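You operate a simulated robot arm through the tools that you are given. There is no shell and no other tool. Be economical: measure what you need, move in short steps, check, and stop when the job is done.

You are at the controls of a simulated robot arm. One attempt, no reset.

TASK
Put the pot that says "2" from the top of the repair bench in the inside of the parts tray and the pot that says "3" on top of the teal tin.

Only the result counts: the job must be done as asked and must still hold three seconds after the hand-in. Knocking over, shifting, dropping, spilling or breaking anything else fails it.

THE ROBOT
A 7-joint arm with a two-finger parallel gripper, fixed in place. Base frame: the origin is at the foot of the arm, x ahead of it, y to its left, z up; the work surface is at about z = 900. Units: mm, degrees, N and s.
With the tool pointing down near the work surface it reaches from about 300 to 680 mm from the base axis. Its first joint turns from -66.0 to 66.0 degrees. Payload 1.57 kg.
The TCP is the grasp point between the finger pads, 30 mm short of the fingertips. In the tool frame z runs along the fingers and y along their closing line. The gripper opens to 110 mm. The fingers are 24 mm wide and 12 mm thick; the gripper's body (48 by 112 mm) begins 78 mm behind the TCP.
Orientation is that of the tool frame in the base frame, as [roll, pitch, yaw] about the fixed x, y, z axes, in that order (R = Rz(yaw) Ry(pitch) Rx(roll)). With the fingers straight down and closing along the base's y, the tool's x points along the base's -x, its y along +y and its z along -z.

THE INTERFACE
- The arm moves only by the tool servo_tool. Its arguments are lists of equal length, an entry for each row: "translation": the shift along the base's x, y, z in mm, a list of three; "turn": the turn, a rotation vector about the base's x, y, z in degrees, a list of three; "gripper": the closure, from 0 (fully open) to 1 (shut). In form: {"translation": [[x, y, z], ...], "turn": [[ax, ay, az], ...], "gripper": [gripper, ...]}. A call has 1 to 12 rows; each row shifts and turns the commanded pose from where the row before left it. A row lasts 0.2 s, in which the tool goes at most 50 mm and 8.6 degrees; a call with a longer step from one row to the next is refused whole, and so is a gripper value outside its range. A pose out of reach is approached as far as the arm can. The call stops where the force on the tool passes 40 N (or 10 N more than at its start, if that is more) or the arm is blocked; 0.2 s more then pass. The fingers move at their own pace (about 108 mm/s each) and stop on an object; they squeeze with about 42 N. The grip force told is the motor's: it shows also when the fingers shut on nothing. Time passes only in rows, and 0.2 s behind the last, so rows that do not move let the fingers close. It gives the time, the measured TCP pose, the force on the tool (base axes), the opening and the grip force at its end, in the units of the frame above (readings bear some noise).
- Cameras (640 x 400 px; columns grow to the right, rows downward): "scene" is fixed at [161.7, -391.9, 1394.2]; the picture's right is [0.79, -0.61, 0.00], its down [-0.40, -0.51, -0.76] and it looks along [0.47, 0.60, -0.65] (base axes); focal length 282 px, centre (320, 200). "wrist" rides on the gripper at [-36, 0, -80] in the tool frame; the picture's right is [0.00, -1.00, 0.00], its down [0.97, 0.00, -0.24] and it looks along [0.24, 0.00, 0.97] (tool axes); focal length 218 px, centre (320, 200).
- camera(camera): a new picture of that camera. It takes no simulated time.
- pixel_to_xyz(camera, pixels): there is no depth. For up to 12 entries [column, row, z] of the newest picture of that camera ("zoom" is the newest enlarged one), the place [x, y] in the base frame at which the ray of that pixel passes the height z, good to about 3 mm. It takes no simulated time.
- zoom(camera, box): a new picture of the part [left, top, right, bottom] of that camera's present view, enlarged. It takes no simulated time.
- finish_job(): hands the job in; it is judged then, once.

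Go step by step. Measure first, check grasps and placings, and put right what went wrong. The budget is 60 turns and 22 pictures, counting those below and the enlarged ones. Unless the task says otherwise, let go and move clear before handing in, and close with one line.

The tools are called after ">>>" as name(argument=value, ...) on one line, values as JSON. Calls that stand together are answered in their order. servo_tool: Moves the arm, as the interface text tells. Its arguments: {"type":"object","properties":{"translation":{"type":"array"},"turn":{"type":"array"},"gripper":{"type":"array"}},"required":["translation","turn","gripper"]} The other tools are called the same way: camera (camera) takes a picture; pixel_to_xyz (camera, pixels) gives the place at which the rays of pixels pass given heights; zoom (camera, box) takes an enlarged picture of a part of a camera's view; finish_job () hands the job in.

At the start:

```text
clock: 0.0
tool_pos: [325.2, 72.7, 1189.1]
tool_rot: [180.0, 0.0, -179.9]
force: [0.0, 0.9, -0.1]
width: 110.4
grip_force: 0.1
```

scene: 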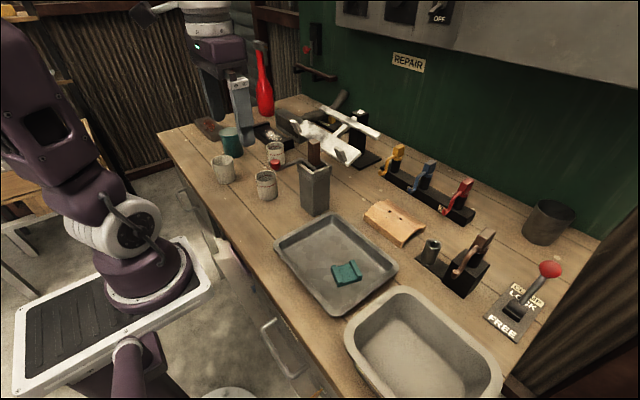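
wrist: 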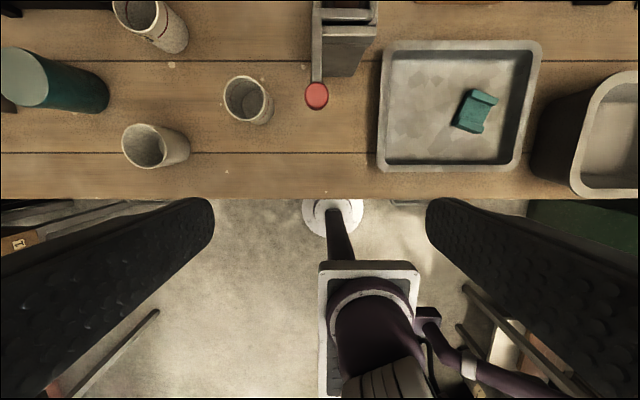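

The scene shows three pots near (222,170), (275,155), (266,185), a teal tin at (230,142), and the tray at (335,262). I'll zoom to read the labels.

>>> zoom(camera="scene", box=[190, 110, 350, 220])

>>> zoom(camera="wrist", box=[0, 0, 400, 200])

```text
3.64 times, centred on (270, 165) of scene
```

zoom: 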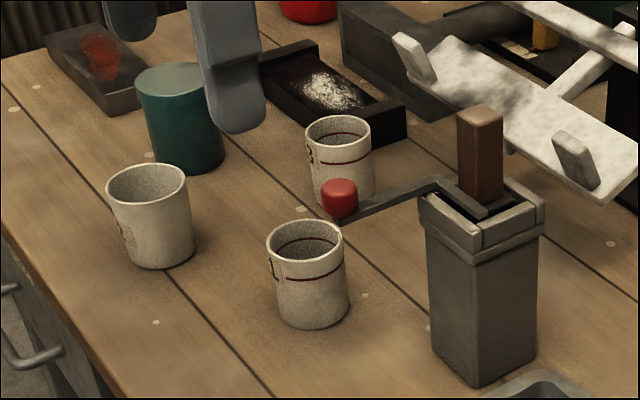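

```text
1.60 times, centred on (200, 100) of wrist
```

zoom: 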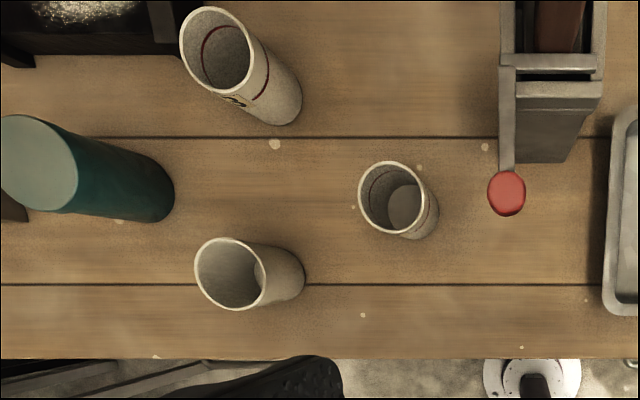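

Labels are on the pots' arm-facing sides and partly hidden. I'll triangulate the rims, tin top and red ball using both cameras.

>>> pixel_to_xyz(camera="scene", pixels=[[265.9, 176.5, 960], [265.9, 176.5, 1000], [222.5, 160.6, 960], [222.5, 160.6, 1000], [274.9, 146.6, 960], [274.9, 146.6, 1000], [228.8, 132, 980], [228.8, 132, 1020], [275.2, 163, 960], [275.2, 163, 1000]])

>>> pixel_to_xyz(camera="zoom", pixels=[[390, 199, 960], [390, 199, 1000], [232, 274, 960], [232, 274, 1000], [217, 48, 960], [217, 48, 1000], [38, 163, 980], [38, 163, 1020], [506, 193, 960], [506, 193, 1000]])

>>> pixel_to_xyz(camera="wrist", pixels=[[383, 165, 900], [522, 165, 900], [534, 45, 900], [386, 45, 900], [475, 110, 900], [315, 5, 1000], [375, 5, 1000], [365, 75, 900], [325, 75, 900]])

```text
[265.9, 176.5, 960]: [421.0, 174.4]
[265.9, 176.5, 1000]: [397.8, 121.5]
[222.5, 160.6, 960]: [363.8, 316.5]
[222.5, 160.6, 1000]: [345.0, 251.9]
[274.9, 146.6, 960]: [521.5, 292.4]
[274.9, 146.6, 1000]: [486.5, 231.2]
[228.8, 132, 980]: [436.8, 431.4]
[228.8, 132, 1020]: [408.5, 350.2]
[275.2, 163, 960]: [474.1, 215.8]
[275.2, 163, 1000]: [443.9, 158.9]
```

```text
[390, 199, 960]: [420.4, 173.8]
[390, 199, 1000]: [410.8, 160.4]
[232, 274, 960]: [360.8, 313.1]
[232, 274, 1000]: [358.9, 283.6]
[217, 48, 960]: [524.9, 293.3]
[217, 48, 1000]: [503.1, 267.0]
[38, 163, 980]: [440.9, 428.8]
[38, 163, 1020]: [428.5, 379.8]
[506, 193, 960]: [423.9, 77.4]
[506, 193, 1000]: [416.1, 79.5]
```

```text
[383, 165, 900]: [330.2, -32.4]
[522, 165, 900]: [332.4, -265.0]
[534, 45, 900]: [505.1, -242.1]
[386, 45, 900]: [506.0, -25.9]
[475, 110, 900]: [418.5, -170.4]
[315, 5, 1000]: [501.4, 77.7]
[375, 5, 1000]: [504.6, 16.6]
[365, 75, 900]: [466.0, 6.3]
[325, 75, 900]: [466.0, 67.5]
```

All three rims are at z≈960: A (362,315), B (421,174), C (523,293). The tin top is at about (439,430,980) and the lever ball near (405,82,1056). Now I'll zoom close on the labels.

>>> zoom(camera="scene", box=[208, 140, 298, 205])

>>> zoom(camera="wrist", box=[110, 0, 200, 60])

```text
6.15 times, centred on (253, 172) of scene
```

zoom: 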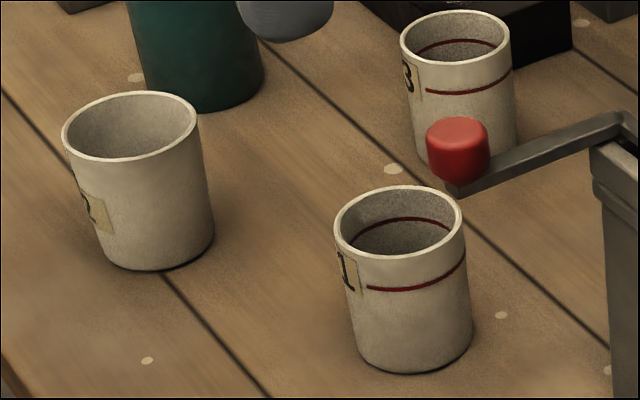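

```text
6.67 times, centred on (155, 30) of wrist
```

zoom: 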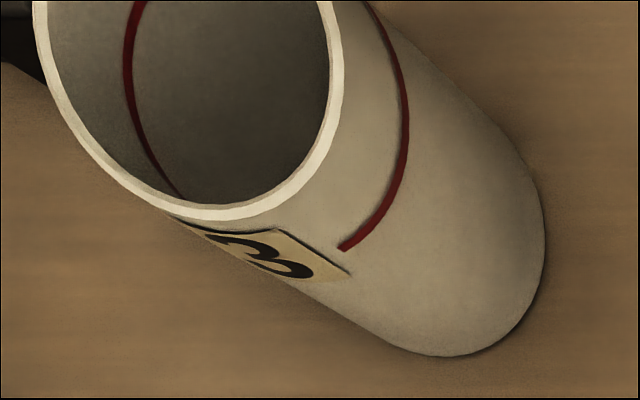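

B reads "1", C reads "3", and A's partial label looks like "2". I'll check the black box's edges behind C, and move above A to confirm its label.

>>> pixel_to_xyz(camera="scene", pixels=[[293.3, 149.3, 900], [293.3, 138, 930], [301, 204, 900], [330, 214, 900], [310, 167, 1050], [328, 168, 1050], [316, 153, 1050], [245, 142, 900]])

>>> pixel_to_xyz(camera="wrist", pixels=[[116, 37, 900], [116, 35, 930], [125, 10, 930], [100, 105, 900], [150, 55, 900]])

>>> servo_tool(translation=[[0, 45, 0], [0, 45, 0], [0, 45, 0], [0, 45, 0], [5, 45, 0], [32, 17, 0]], turn=[[0, 0, 0], [0, 0, 0], [0, 0, 0], [0, 0, 0], [0, 0, 0], [0, 0, 0]], gripper=[0, 0, 0, 0, 0, 0])

>>> camera(camera="wrist")

```text
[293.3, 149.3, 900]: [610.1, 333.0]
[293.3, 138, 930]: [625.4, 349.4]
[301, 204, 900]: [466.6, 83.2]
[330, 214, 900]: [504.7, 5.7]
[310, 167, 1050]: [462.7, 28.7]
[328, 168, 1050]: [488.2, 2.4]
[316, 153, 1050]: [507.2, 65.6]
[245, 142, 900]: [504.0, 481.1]
```

```text
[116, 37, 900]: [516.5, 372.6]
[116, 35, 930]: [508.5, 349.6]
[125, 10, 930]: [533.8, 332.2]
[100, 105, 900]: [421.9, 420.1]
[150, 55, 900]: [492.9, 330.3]
```

```text
clock: 1.4
tool_pos: [361.9, 316.1, 1186.4]
tool_rot: [-180.0, 0.0, -179.9]
force: [0.0, 0.1, 0.6]
width: 109.9
grip_force: 0.2
```

```text
15 pictures are left
```

wrist: 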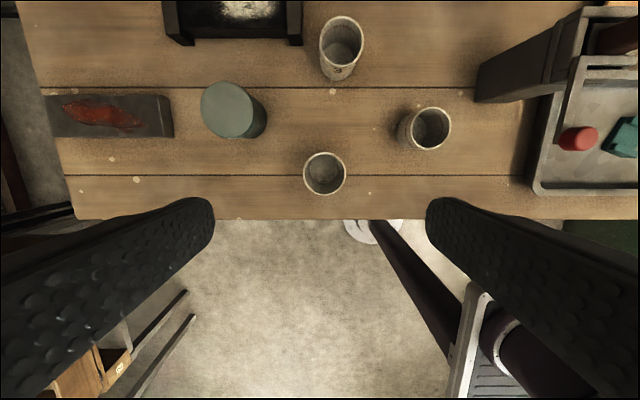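

Pot A is at (325,173), C at (341,48) with its "3" visible. I'll measure and zoom on A's label.

>>> pixel_to_xyz(camera="wrist", pixels=[[325, 173, 960], [341, 39, 960], [431, 128, 960], [226, 110, 980], [201, 110, 980], [252, 110, 980], [302, 44, 900], [302, 44, 930], [303, 173, 960], [347, 173, 960], [578, 139, 1056], [340, 64, 920]])

>>> zoom(camera="wrist", box=[285, 140, 365, 200])

```text
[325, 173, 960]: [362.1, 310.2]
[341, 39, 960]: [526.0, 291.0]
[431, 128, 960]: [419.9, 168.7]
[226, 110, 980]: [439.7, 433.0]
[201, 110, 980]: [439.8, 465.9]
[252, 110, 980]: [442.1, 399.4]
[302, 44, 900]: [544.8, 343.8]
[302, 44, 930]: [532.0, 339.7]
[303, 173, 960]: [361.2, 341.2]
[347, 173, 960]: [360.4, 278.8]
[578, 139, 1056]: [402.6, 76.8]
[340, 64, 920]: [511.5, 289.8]
```

```text
6.67 times, centred on (325, 170) of wrist
```

zoom: 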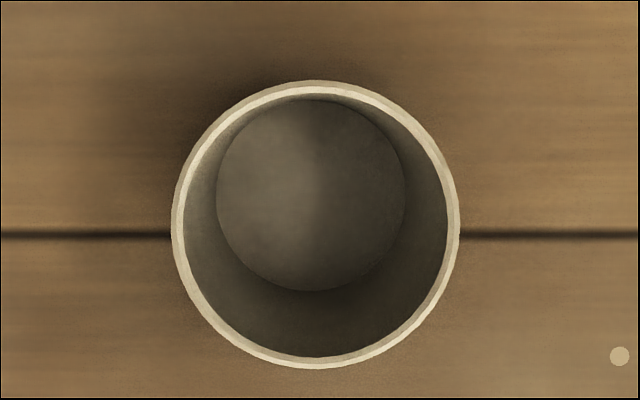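

Pot A is empty, centred at about (361.5, 311), diameter ≈62. Descending to grasp it at z≈938.

>>> servo_tool(translation=[[0, -4.5, -45], [0, 0, -45], [0, 0, -45], [0, 0, -45], [0, 0, -35], [0, 0, -20], [0, 0, -13], [0, 0, 0]], turn=[[0, 0, 0], [0, 0, 0], [0, 0, 0], [0, 0, 0], [0, 0, 0], [0, 0, 0], [0, 0, 0], [0, 0, 0]], gripper=[0, 0, 0, 0, 0, 0, 0, 0])

```text
clock: 3.2
tool_pos: [361.9, 313.0, 940.3]
tool_rot: [179.9, 0.1, 180.0]
force: [-1.2, -0.3, -1.1]
width: 109.7
grip_force: 0.1
```

The tool is at (362,313,940) with no contact. Closing, then lifting a little.

>>> servo_tool(translation=[[0, -1.5, -2], [0, 0, 0], [0, 0, 0], [0, 0, 0], [0, 0, 10], [0, 0, 20]], turn=[[0, 0, 0], [0, 0, 0], [0, 0, 0], [0, 0, 0], [0, 0, 0], [0, 0, 0]], gripper=[1, 1, 1, 1, 1, 1])

```text
clock: 4.6
tool_pos: [362.2, 307.8, 968.7]
tool_rot: [179.9, 0.0, 179.9]
force: [1.0, -0.3, -0.6]
width: 55.7
grip_force: 42.3
```

Gripped at 55.7 mm with 42 N. Lifting and yawing the label towards the scene camera to verify it.

>>> servo_tool(translation=[[0, 0, 40], [0, 0, 45], [0, 0, 45], [0, 0, 40], [0, 0, 0], [0, 0, 0]], turn=[[0, 0, 0], [0, 0, 8], [0, 0, 8], [0, 0, 8], [0, 0, 8], [0, 0, 8]], gripper=[1, 1, 1, 1, 1, 1])

>>> zoom(camera="scene", box=[160, 60, 320, 160])

```text
clock: 6.0
tool_pos: [359.5, 307.8, 1139.4]
tool_rot: [-180.0, 0.0, -139.9]
force: [0.5, -1.1, 0.0]
width: 55.8
grip_force: 42.9
```

```text
4.00 times, centred on (240, 110) of scene
```

zoom: 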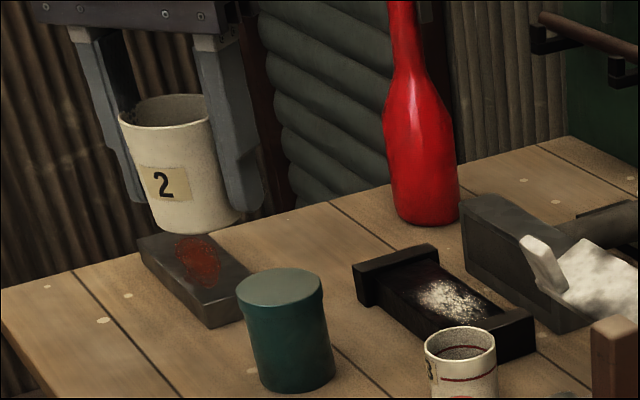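

Label "2" confirmed. Carrying it high to above the tray, restoring the yaw on the way.

>>> servo_tool(translation=[[0, 0, 45], [0, -40, 0], [0, -45, 0], [0, -45, 0], [0, -45, 0], [0, -45, 0], [0, -45, 0], [0, -45, 0], [0, -45, 0], [20, -40, 0], [20, -8, 0], [0, 0, 0]], turn=[[0, 0, 0], [0, 0, -8], [0, 0, -8], [0, 0, -8], [0, 0, -8], [0, 0, -8], [0, 0, 0], [0, 0, 0], [0, 0, 0], [0, 0, 0], [0, 0, 0], [0, 0, 0]], gripper=[1, 1, 1, 1, 1, 1, 1, 1, 1, 1, 1, 1])

>>> camera(camera="wrist")

>>> zoom(camera="scene", box=[240, 120, 432, 340])

```text
clock: 8.6
tool_pos: [402.7, -93.2, 1184.2]
tool_rot: [179.9, 0.0, 180.0]
force: [0.3, 0.1, -0.4]
width: 55.8
grip_force: 41.7
```

```text
12 pictures are left
```

wrist: 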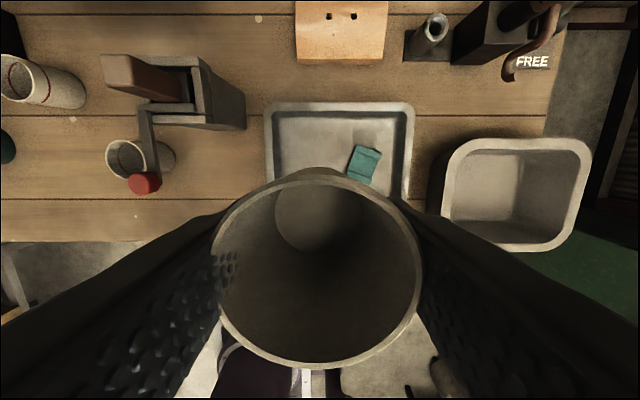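

```text
1.82 times, centred on (336, 230) of scene
```

zoom: 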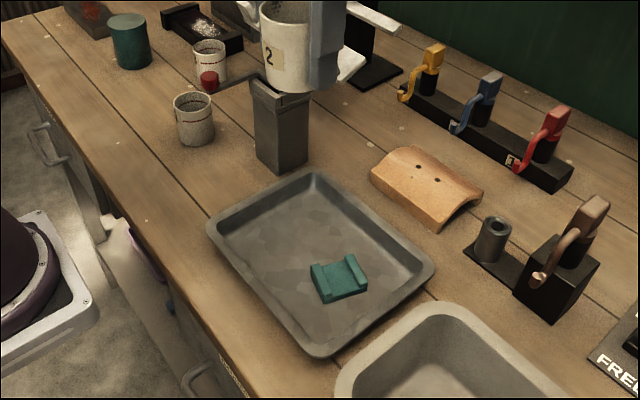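

The pot is above the tray's left part. I'll measure the tray rim, floor and the green item (365,163 in wrist; 340,280 in zoom).

>>> pixel_to_xyz(camera="wrist", pixels=[[267, 104, 930], [412, 104, 930], [278, 115, 903], [403, 115, 903], [355, 145, 915], [381, 150, 915], [346, 178, 915], [372, 184, 905]])

>>> pixel_to_xyz(camera="zoom", pixels=[[210, 225, 930], [318, 352, 930], [432, 268, 930], [312, 172, 930], [226, 243, 903], [308, 190, 903], [310, 265, 915], [318, 303, 900], [368, 290, 900], [352, 256, 915]])

```text
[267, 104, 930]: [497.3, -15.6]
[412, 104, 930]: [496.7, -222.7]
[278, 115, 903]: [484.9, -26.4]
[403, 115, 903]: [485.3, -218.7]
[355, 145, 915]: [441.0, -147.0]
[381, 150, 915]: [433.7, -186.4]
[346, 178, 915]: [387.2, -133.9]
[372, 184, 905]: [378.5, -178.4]
```

```text
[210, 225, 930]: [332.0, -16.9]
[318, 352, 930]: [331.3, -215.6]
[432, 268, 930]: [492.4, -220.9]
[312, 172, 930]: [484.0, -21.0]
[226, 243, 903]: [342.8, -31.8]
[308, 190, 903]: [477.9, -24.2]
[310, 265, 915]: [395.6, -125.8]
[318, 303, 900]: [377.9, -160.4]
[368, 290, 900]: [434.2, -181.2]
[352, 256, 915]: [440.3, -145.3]
```

The tray's free floor spans x 345–480, y −30 to −128, with the green item beyond. I'll turn −90° so the fingers open along x, and target (410, −80).

>>> servo_tool(translation=[[7, 13, 0], [0, 0, 0], [0, 0, 0], [0, 0, 0], [0, 0, 0], [0, 0, 0], [0, 0, 0], [0, 0, 0], [0, 0, 0], [0, 0, 0], [0, 0, 0], [0, 0, 0]], turn=[[0, 0, -8], [0, 0, -8], [0, 0, -8], [0, 0, -8], [0, 0, -8], [0, 0, -8], [0, 0, -8], [0, 0, -8], [0, 0, -8], [0, 0, -8], [0, 0, -8], [0, 0, -2]], gripper=[1, 1, 1, 1, 1, 1, 1, 1, 1, 1, 1, 1])

```text
clock: 11.2
tool_pos: [407.6, -81.0, 1183.2]
tool_rot: [179.9, 0.0, 89.8]
force: [-0.4, -0.1, -1.1]
width: 55.3
grip_force: 41.6
```

Turned as wanted, at (408,−81). Descending to just above the tray floor.

>>> servo_tool(translation=[[0, 0, -45], [0, 0, -45], [0, 0, -45], [0, 0, -40], [0, 0, -30], [0, 0, -18], [0, 0, -8], [0, 0, 0]], turn=[[0, 0, 0], [0, 0, 0], [0, 0, 0], [0, 0, 0], [0, 0, 0], [0, 0, 0], [0, 0, 0], [0, 0, 0]], gripper=[1, 1, 1, 1, 1, 1, 1, 1])

>>> zoom(camera="scene", box=[260, 180, 420, 320])

```text
clock: 13.0
tool_pos: [408.5, -80.4, 952.2]
tool_rot: [180.0, 0.0, 90.0]
force: [0.4, 0.4, 0.3]
width: 55.7
grip_force: 41.4
```

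```text
2.86 times, centred on (340, 250) of scene
```

zoom: 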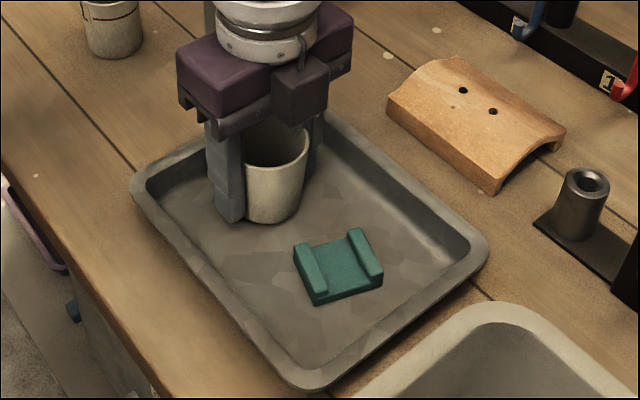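

The pot hangs just above clear tray floor, clear of walls and the green item. Lowering in small steps to feel contact.

>>> servo_tool(translation=[[0, 0, -3], [0, 0, -2], [0, 0, -2], [0, 0, -1], [0, 0, 0]], turn=[[0, 0, 0], [0, 0, 0], [0, 0, 0], [0, 0, 0], [0, 0, 0]], gripper=[1, 1, 1, 1, 1])

```text
clock: 14.2
tool_pos: [408.7, -79.9, 945.3]
tool_rot: [179.9, 0.0, 90.0]
force: [-3.7, -1.1, 29.9]
width: 55.3
grip_force: 42.4
```

Contact is felt (30 N up) at z≈945. Backing off a touch and opening to about 80 mm.

>>> servo_tool(translation=[[0, 0, 1], [0, 0, 0], [0, 0, 0], [0, 0, 0]], turn=[[0, 0, 0], [0, 0, 0], [0, 0, 0], [0, 0, 0]], gripper=[1, 0.27, 0.27, 0.27])

>>> servo_tool(translation=[[0, 0, 20], [0, 0, 45], [0, 0, 45], [0, 0, 45], [0, 0, 45], [0, 0, 40]], turn=[[0, 0, 0], [0, 0, 0], [0, 0, 0], [0, 0, 0], [0, 0, 0], [0, 0, 0]], gripper=[0.27, 0.27, 0.27, 0.27, 0.27, 0.27])

>>> camera(camera="scene")

```text
clock: 15.2
tool_pos: [408.9, -81.3, 946.1]
tool_rot: [180.0, 0.0, 90.1]
force: [1.0, -0.8, 0.4]
width: 80.2
grip_force: 0.1
```

```text
clock: 16.6
tool_pos: [409.3, -79.8, 1184.4]
tool_rot: [180.0, 0.0, 90.0]
force: [0.7, -0.1, -0.1]
width: 80.3
grip_force: 0.1
```

```text
9 pictures are left
```

scene: 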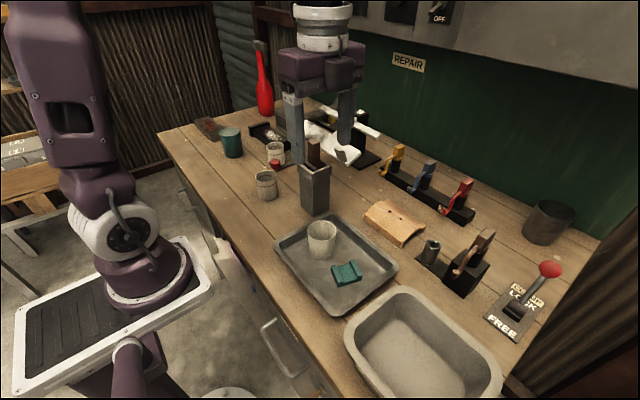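

Pot 2 stands upright in the tray at (322,240). Now I'll move round in front of the post towards pot 3, yawing back to a diagonal grip that avoids the black box.

>>> servo_tool(translation=[[-30, 0, 20], [-29, 30, 0], [0, 40, 0], [0, 45, 0], [0, 45, 0], [0, 45, 0], [0, 45, 0], [0, 45, 0], [0, 45, 0], [0, 30, 0], [0, 0, 0], [0, 0, 0]], turn=[[0, 0, 8], [0, 0, 8], [0, 0, 8], [0, 0, 8], [0, 0, 8], [0, 0, 8], [0, 0, 8], [0, 0, 8], [0, 0, 8], [0, 0, 8], [0, 0, 8], [0, 0, 8]], gripper=[0.1, 0.1, 0.1, 0.1, 0.1, 0.1, 0.1, 0.1, 0.1, 0.1, 0.1, 0.1])

>>> servo_tool(translation=[[40, 0, 0], [40, 0, 0], [40, 0, 0], [30, 0, 0], [0, 0, 0]], turn=[[0, 0, 8], [0, 0, 8], [0, 0, 8], [0, 0, 8], [0, 0, 7]], gripper=[0.1, 0.1, 0.1, 0.1, 0.1])

>>> camera(camera="wrist")

```text
clock: 19.2
tool_pos: [350.0, 287.6, 1206.1]
tool_rot: [-179.9, -0.2, -173.8]
force: [-0.7, -0.3, 0.8]
width: 99.0
grip_force: 0.0
```

```text
clock: 20.4
tool_pos: [501.0, 287.3, 1206.9]
tool_rot: [179.9, 0.0, -134.9]
force: [-0.7, -0.1, 0.4]
width: 98.9
grip_force: 0.0
```

```text
8 pictures are left
```

wrist: 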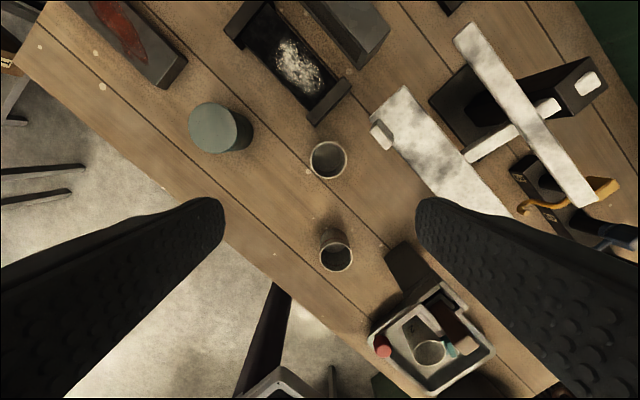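

Pot 3 is at (328,158); the white wing's near end (380,130) is close. I'll measure the pot, the wing tip and the tin.

>>> pixel_to_xyz(camera="wrist", pixels=[[328, 159, 960], [310, 159, 960], [346, 159, 960], [380, 134, 950], [380, 134, 1000], [380, 134, 1050], [403, 88, 950], [403, 88, 1050], [209, 128, 980], [189, 128, 980], [230, 128, 980], [318, 122, 930]])

>>> zoom(camera="scene", box=[240, 90, 400, 190])

```text
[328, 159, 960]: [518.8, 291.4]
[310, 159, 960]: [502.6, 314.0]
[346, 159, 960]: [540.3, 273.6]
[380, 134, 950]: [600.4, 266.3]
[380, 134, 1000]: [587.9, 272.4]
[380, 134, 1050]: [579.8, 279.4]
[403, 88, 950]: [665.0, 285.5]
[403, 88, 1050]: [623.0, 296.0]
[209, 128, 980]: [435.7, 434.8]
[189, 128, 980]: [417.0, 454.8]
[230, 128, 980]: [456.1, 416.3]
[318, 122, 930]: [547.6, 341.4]
```

```text
4.00 times, centred on (320, 140) of scene
```

zoom: 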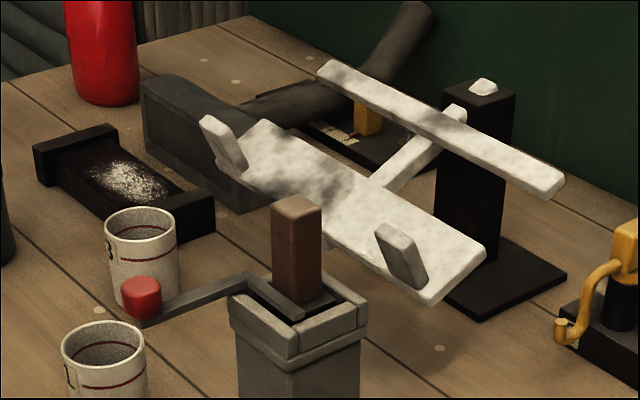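

I need the height of the wing tab (zoom (205,120)) and near edge (225,172) for clearance.

>>> pixel_to_xyz(camera="zoom", pixels=[[205, 120, 950], [205, 120, 1000], [205, 120, 1050], [228, 170, 950], [228, 170, 1000], [228, 170, 1050], [430, 300, 1000], [430, 300, 1050], [297, 200, 1100], [297, 200, 1140], [215, 235, 900], [215, 195, 930]])

```text
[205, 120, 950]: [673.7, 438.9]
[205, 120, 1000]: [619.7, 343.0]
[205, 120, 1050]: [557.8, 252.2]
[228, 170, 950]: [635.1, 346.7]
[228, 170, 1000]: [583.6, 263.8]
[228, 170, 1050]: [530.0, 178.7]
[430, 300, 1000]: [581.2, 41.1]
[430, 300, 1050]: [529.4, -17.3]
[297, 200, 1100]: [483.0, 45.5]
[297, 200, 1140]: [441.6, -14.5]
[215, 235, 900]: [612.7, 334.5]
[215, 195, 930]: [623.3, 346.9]
```

The wing tab is at about (580,278) up to z≈1035, so the body must stay clear of it. I'll use yaw ≈205° and lean the tool 12° back towards the base about its closing axis, which keeps the pads vertical. I'll descend partway and look.

>>> servo_tool(translation=[[5, 0, 0], [5, 2, 0], [5, 2, 0], [5, 1, 0], [0, 0, 0], [0, 0, -40], [0, 0, -40], [0, 0, -40], [0, 0, -26], [0, 0, 0]], turn=[[0, 0, -8], [0, 0, -8], [0, 0, -4], [2.54, -5.44, 0], [2.54, -5.44, 0], [0, 0, 0], [0, 0, 0], [0, 0, 0], [0, 0, 0], [0, 0, 0]], gripper=[0.27, 0.27, 0.27, 0.27, 0.27, 0.27, 0.27, 0.27, 0.27, 0.27])

>>> camera(camera="wrist")

```text
clock: 22.6
tool_pos: [513.3, 292.6, 1061.6]
tool_rot: [-179.2, 12.4, -150.8]
force: [-0.7, -0.7, 0.2]
width: 80.3
grip_force: 0.1
out of reach, approached as far as the arm can: row 3
```

```text
6 pictures are left
```

wrist: 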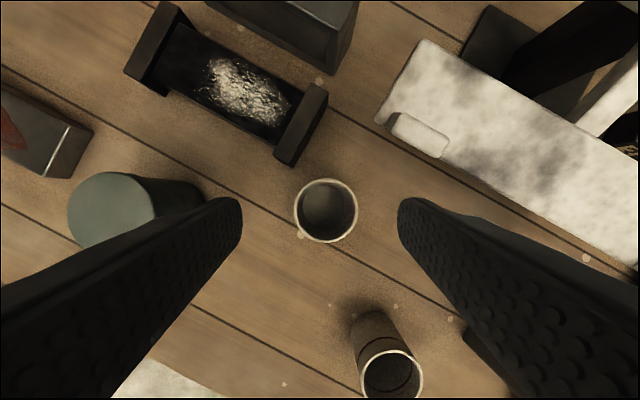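

One row hit the reach limit, leaving the tool at (513,293). I'll measure pot, box and wing again from here.

>>> pixel_to_xyz(camera="wrist", pixels=[[326, 211, 960], [294, 211, 960], [358, 211, 960], [326, 179, 960], [326, 243, 960], [303, 85, 930], [275, 160, 930], [325, 95, 930], [390, 125, 1010], [390, 115, 1035], [125, 210, 980], [445, 155, 1010]])

```text
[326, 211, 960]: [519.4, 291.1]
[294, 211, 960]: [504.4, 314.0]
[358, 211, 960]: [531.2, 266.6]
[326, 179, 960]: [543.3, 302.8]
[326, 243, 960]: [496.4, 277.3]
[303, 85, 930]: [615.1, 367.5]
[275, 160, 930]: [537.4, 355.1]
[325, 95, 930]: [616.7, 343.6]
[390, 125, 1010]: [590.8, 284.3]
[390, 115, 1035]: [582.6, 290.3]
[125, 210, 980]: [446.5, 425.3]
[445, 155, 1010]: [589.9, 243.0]
```

Pot 3's rim centre is (519,291), about 5 mm from the TCP; box corner and wing are clear. Descending with that correction.

>>> servo_tool(translation=[[3, -1, -30], [2, -1, -30], [0, 0, -25], [0, 0, -20], [0, 0, -12], [0, 0, 0]], turn=[[0, 0, 0], [0, 0, 0], [0, 0, 0], [0, 0, 0], [0, 0, 0], [0, 0, 0]], gripper=[0.27, 0.27, 0.27, 0.27, 0.27, 0.27])

```text
clock: 24.0
tool_pos: [519.4, 288.5, 942.6]
tool_rot: [-179.2, 12.4, -150.8]
force: [-0.4, 0.0, -0.3]
width: 80.2
grip_force: 0.0
```

No contact, at (519,288,943). Closing with a small centring shift, then lifting slightly.

>>> servo_tool(translation=[[-1, 2, 0], [0, 0, 0], [0, 0, 0], [0, 0, 0], [0, 0, 10], [0, 0, 20], [0, 0, 20]], turn=[[0, 0, 0], [0, 0, 0], [0, 0, 0], [0, 0, 0], [0, 0, 0], [0, 0, 0], [0, 0, 0]], gripper=[0.27, 0.27, 1, 1, 1, 1, 1])

>>> zoom(camera="scene", box=[200, 80, 360, 180])

```text
clock: 25.6
tool_pos: [518.1, 291.8, 994.5]
tool_rot: [-179.3, 12.4, -150.9]
force: [0.6, -1.0, -0.9]
width: 51.6
grip_force: 41.9
```

```text
4.00 times, centred on (280, 130) of scene
```

zoom: 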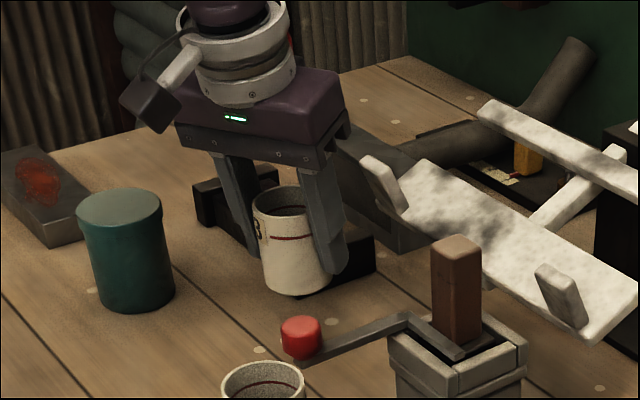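

Pot 3 is gripped upright (51.6 mm, 42 N) and clear of everything. Lifting and moving above the tin at (439,433).

>>> servo_tool(translation=[[0, 0, 40], [0, 0, 45], [-20, 35, 10], [-20, 35, 0], [-20, 35, 0], [-19, 36, 0], [0, 0, 0]], turn=[[0, 0, 0], [0, 0, 0], [0, 0, 0], [0, 0, 0], [0, 0, 0], [0, 0, 0], [0, 0, 0]], gripper=[1, 1, 1, 1, 1, 1, 1])

>>> zoom(camera="scene", box=[160, 60, 320, 160])

```text
clock: 27.2
tool_pos: [439.9, 432.1, 1088.4]
tool_rot: [-179.2, 12.4, -150.7]
force: [-0.2, -0.4, -0.2]
width: 51.5
grip_force: 41.9
```

```text
4.00 times, centred on (240, 110) of scene
```

zoom: 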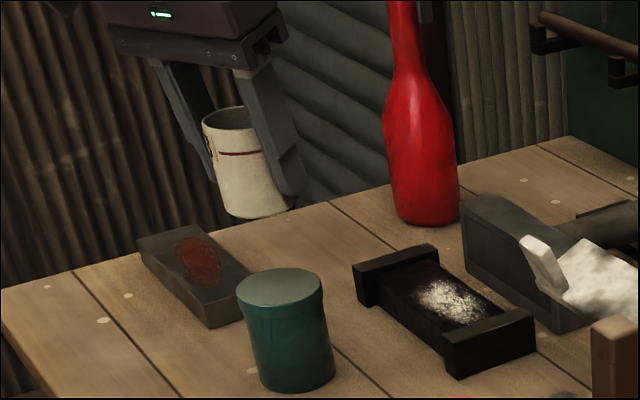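

The pot is right above the tin at (440,432). Lowering to just above the lid.

>>> servo_tool(translation=[[0, 0, -25], [0, 0, -18], [0, 0, -12], [0, 0, 0]], turn=[[0, 0, 0], [0, 0, 0], [0, 0, 0], [0, 0, 0]], gripper=[1, 1, 1, 1])

>>> zoom(camera="scene", box=[190, 90, 270, 160])

```text
clock: 28.2
tool_pos: [439.6, 433.5, 1033.6]
tool_rot: [-179.1, 12.5, -150.8]
force: [-0.1, -0.8, 0.5]
width: 51.1
grip_force: 42.6
```

```text
5.71 times, centred on (230, 125) of scene
```

zoom: 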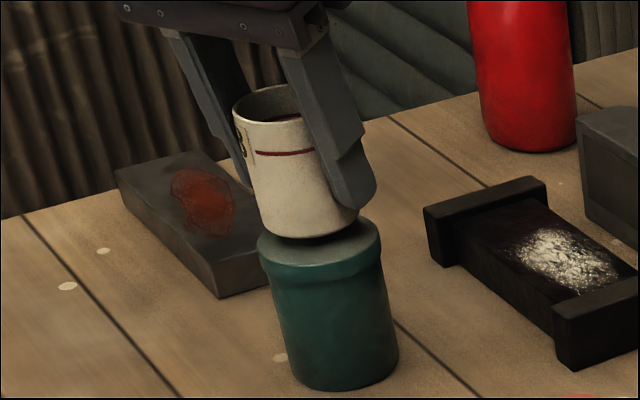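

The pot hovers about 10 mm over the lid, perhaps 4 mm too far in +y. Nudging that and lowering in small steps.

>>> servo_tool(translation=[[0, -4, -2], [0, 0, -3], [0, 0, -2], [0, 0, -1.5], [0, 0, 0]], turn=[[0, 0, 0], [0, 0, 0], [0, 0, 0], [0, 0, 0], [0, 0, 0]], gripper=[1, 1, 1, 1, 1])

```text
clock: 29.4
tool_pos: [439.9, 428.7, 1025.4]
tool_rot: [-179.1, 12.6, -150.8]
force: [-2.0, -1.3, 18.5]
width: 51.4
grip_force: 42.6
```

Contact felt (18.5 N) at z≈1025. Opening to 80 mm.

>>> servo_tool(translation=[[0, 0, 0.5], [0, 0, 0], [0, 0, 0], [0, 0, 0]], turn=[[0, 0, 0], [0, 0, 0], [0, 0, 0], [0, 0, 0]], gripper=[1, 0.35, 0.27, 0.27])

>>> zoom(camera="scene", box=[190, 90, 270, 160])

```text
clock: 30.4
tool_pos: [439.2, 428.9, 1024.8]
tool_rot: [-179.2, 12.4, -150.8]
force: [-0.3, -0.5, 0.0]
width: 80.5
grip_force: 0.1
```

```text
5.71 times, centred on (230, 125) of scene
```

zoom: 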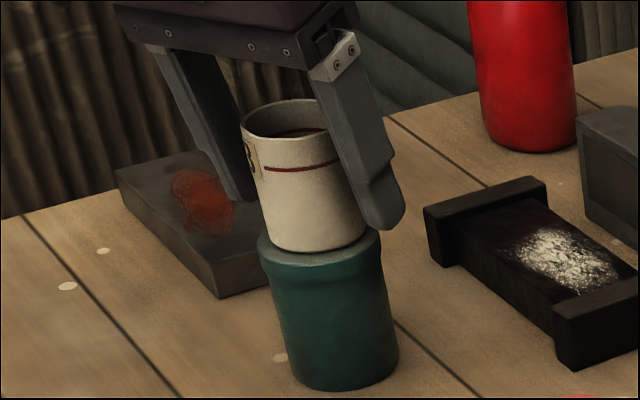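

Pot 3 stands level on the tin with the fingers free on both sides. Rising straight up and clear, then a final look.

>>> servo_tool(translation=[[0, 0, 15], [0, 0, 30], [0, 0, 40], [0, 0, 45], [-20, -20, 20], [-40, -20, 0], [0, 0, 0]], turn=[[0, 0, 0], [0, 0, 0], [0, 0, 0], [0, 0, 0], [0, 0, 0], [0, 0, 0], [0, 0, 0]], gripper=[0.27, 0.27, 0.27, 0.27, 0.27, 0.27, 0.27])

>>> camera(camera="scene")

```text
clock: 32.0
tool_pos: [377.7, 387.0, 1175.9]
tool_rot: [-179.1, 12.3, -150.8]
force: [0.6, 0.1, -0.5]
width: 80.6
grip_force: 0.1
```

```text
1 pictures are left
```

scene: 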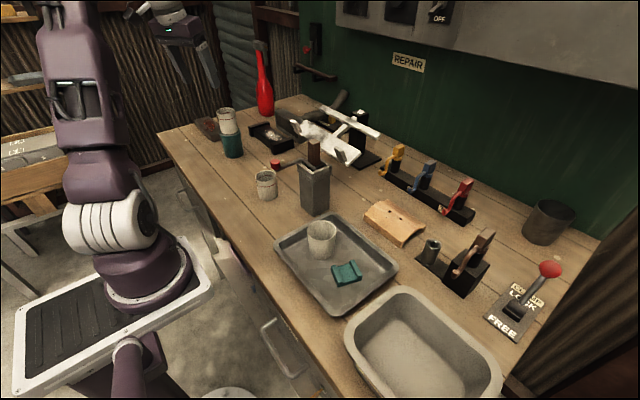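

Pot 3 stands on the teal tin (228,120), pot 2 stands in the tray (321,240), nothing else has moved, and the arm is clear. Handing in.

>>> finish_job()

```text
The job is handed in.
```

The job is handed in: pot "2" is standing in the parts tray and pot "3" is standing on the teal tin. In the last picture nothing else had moved.
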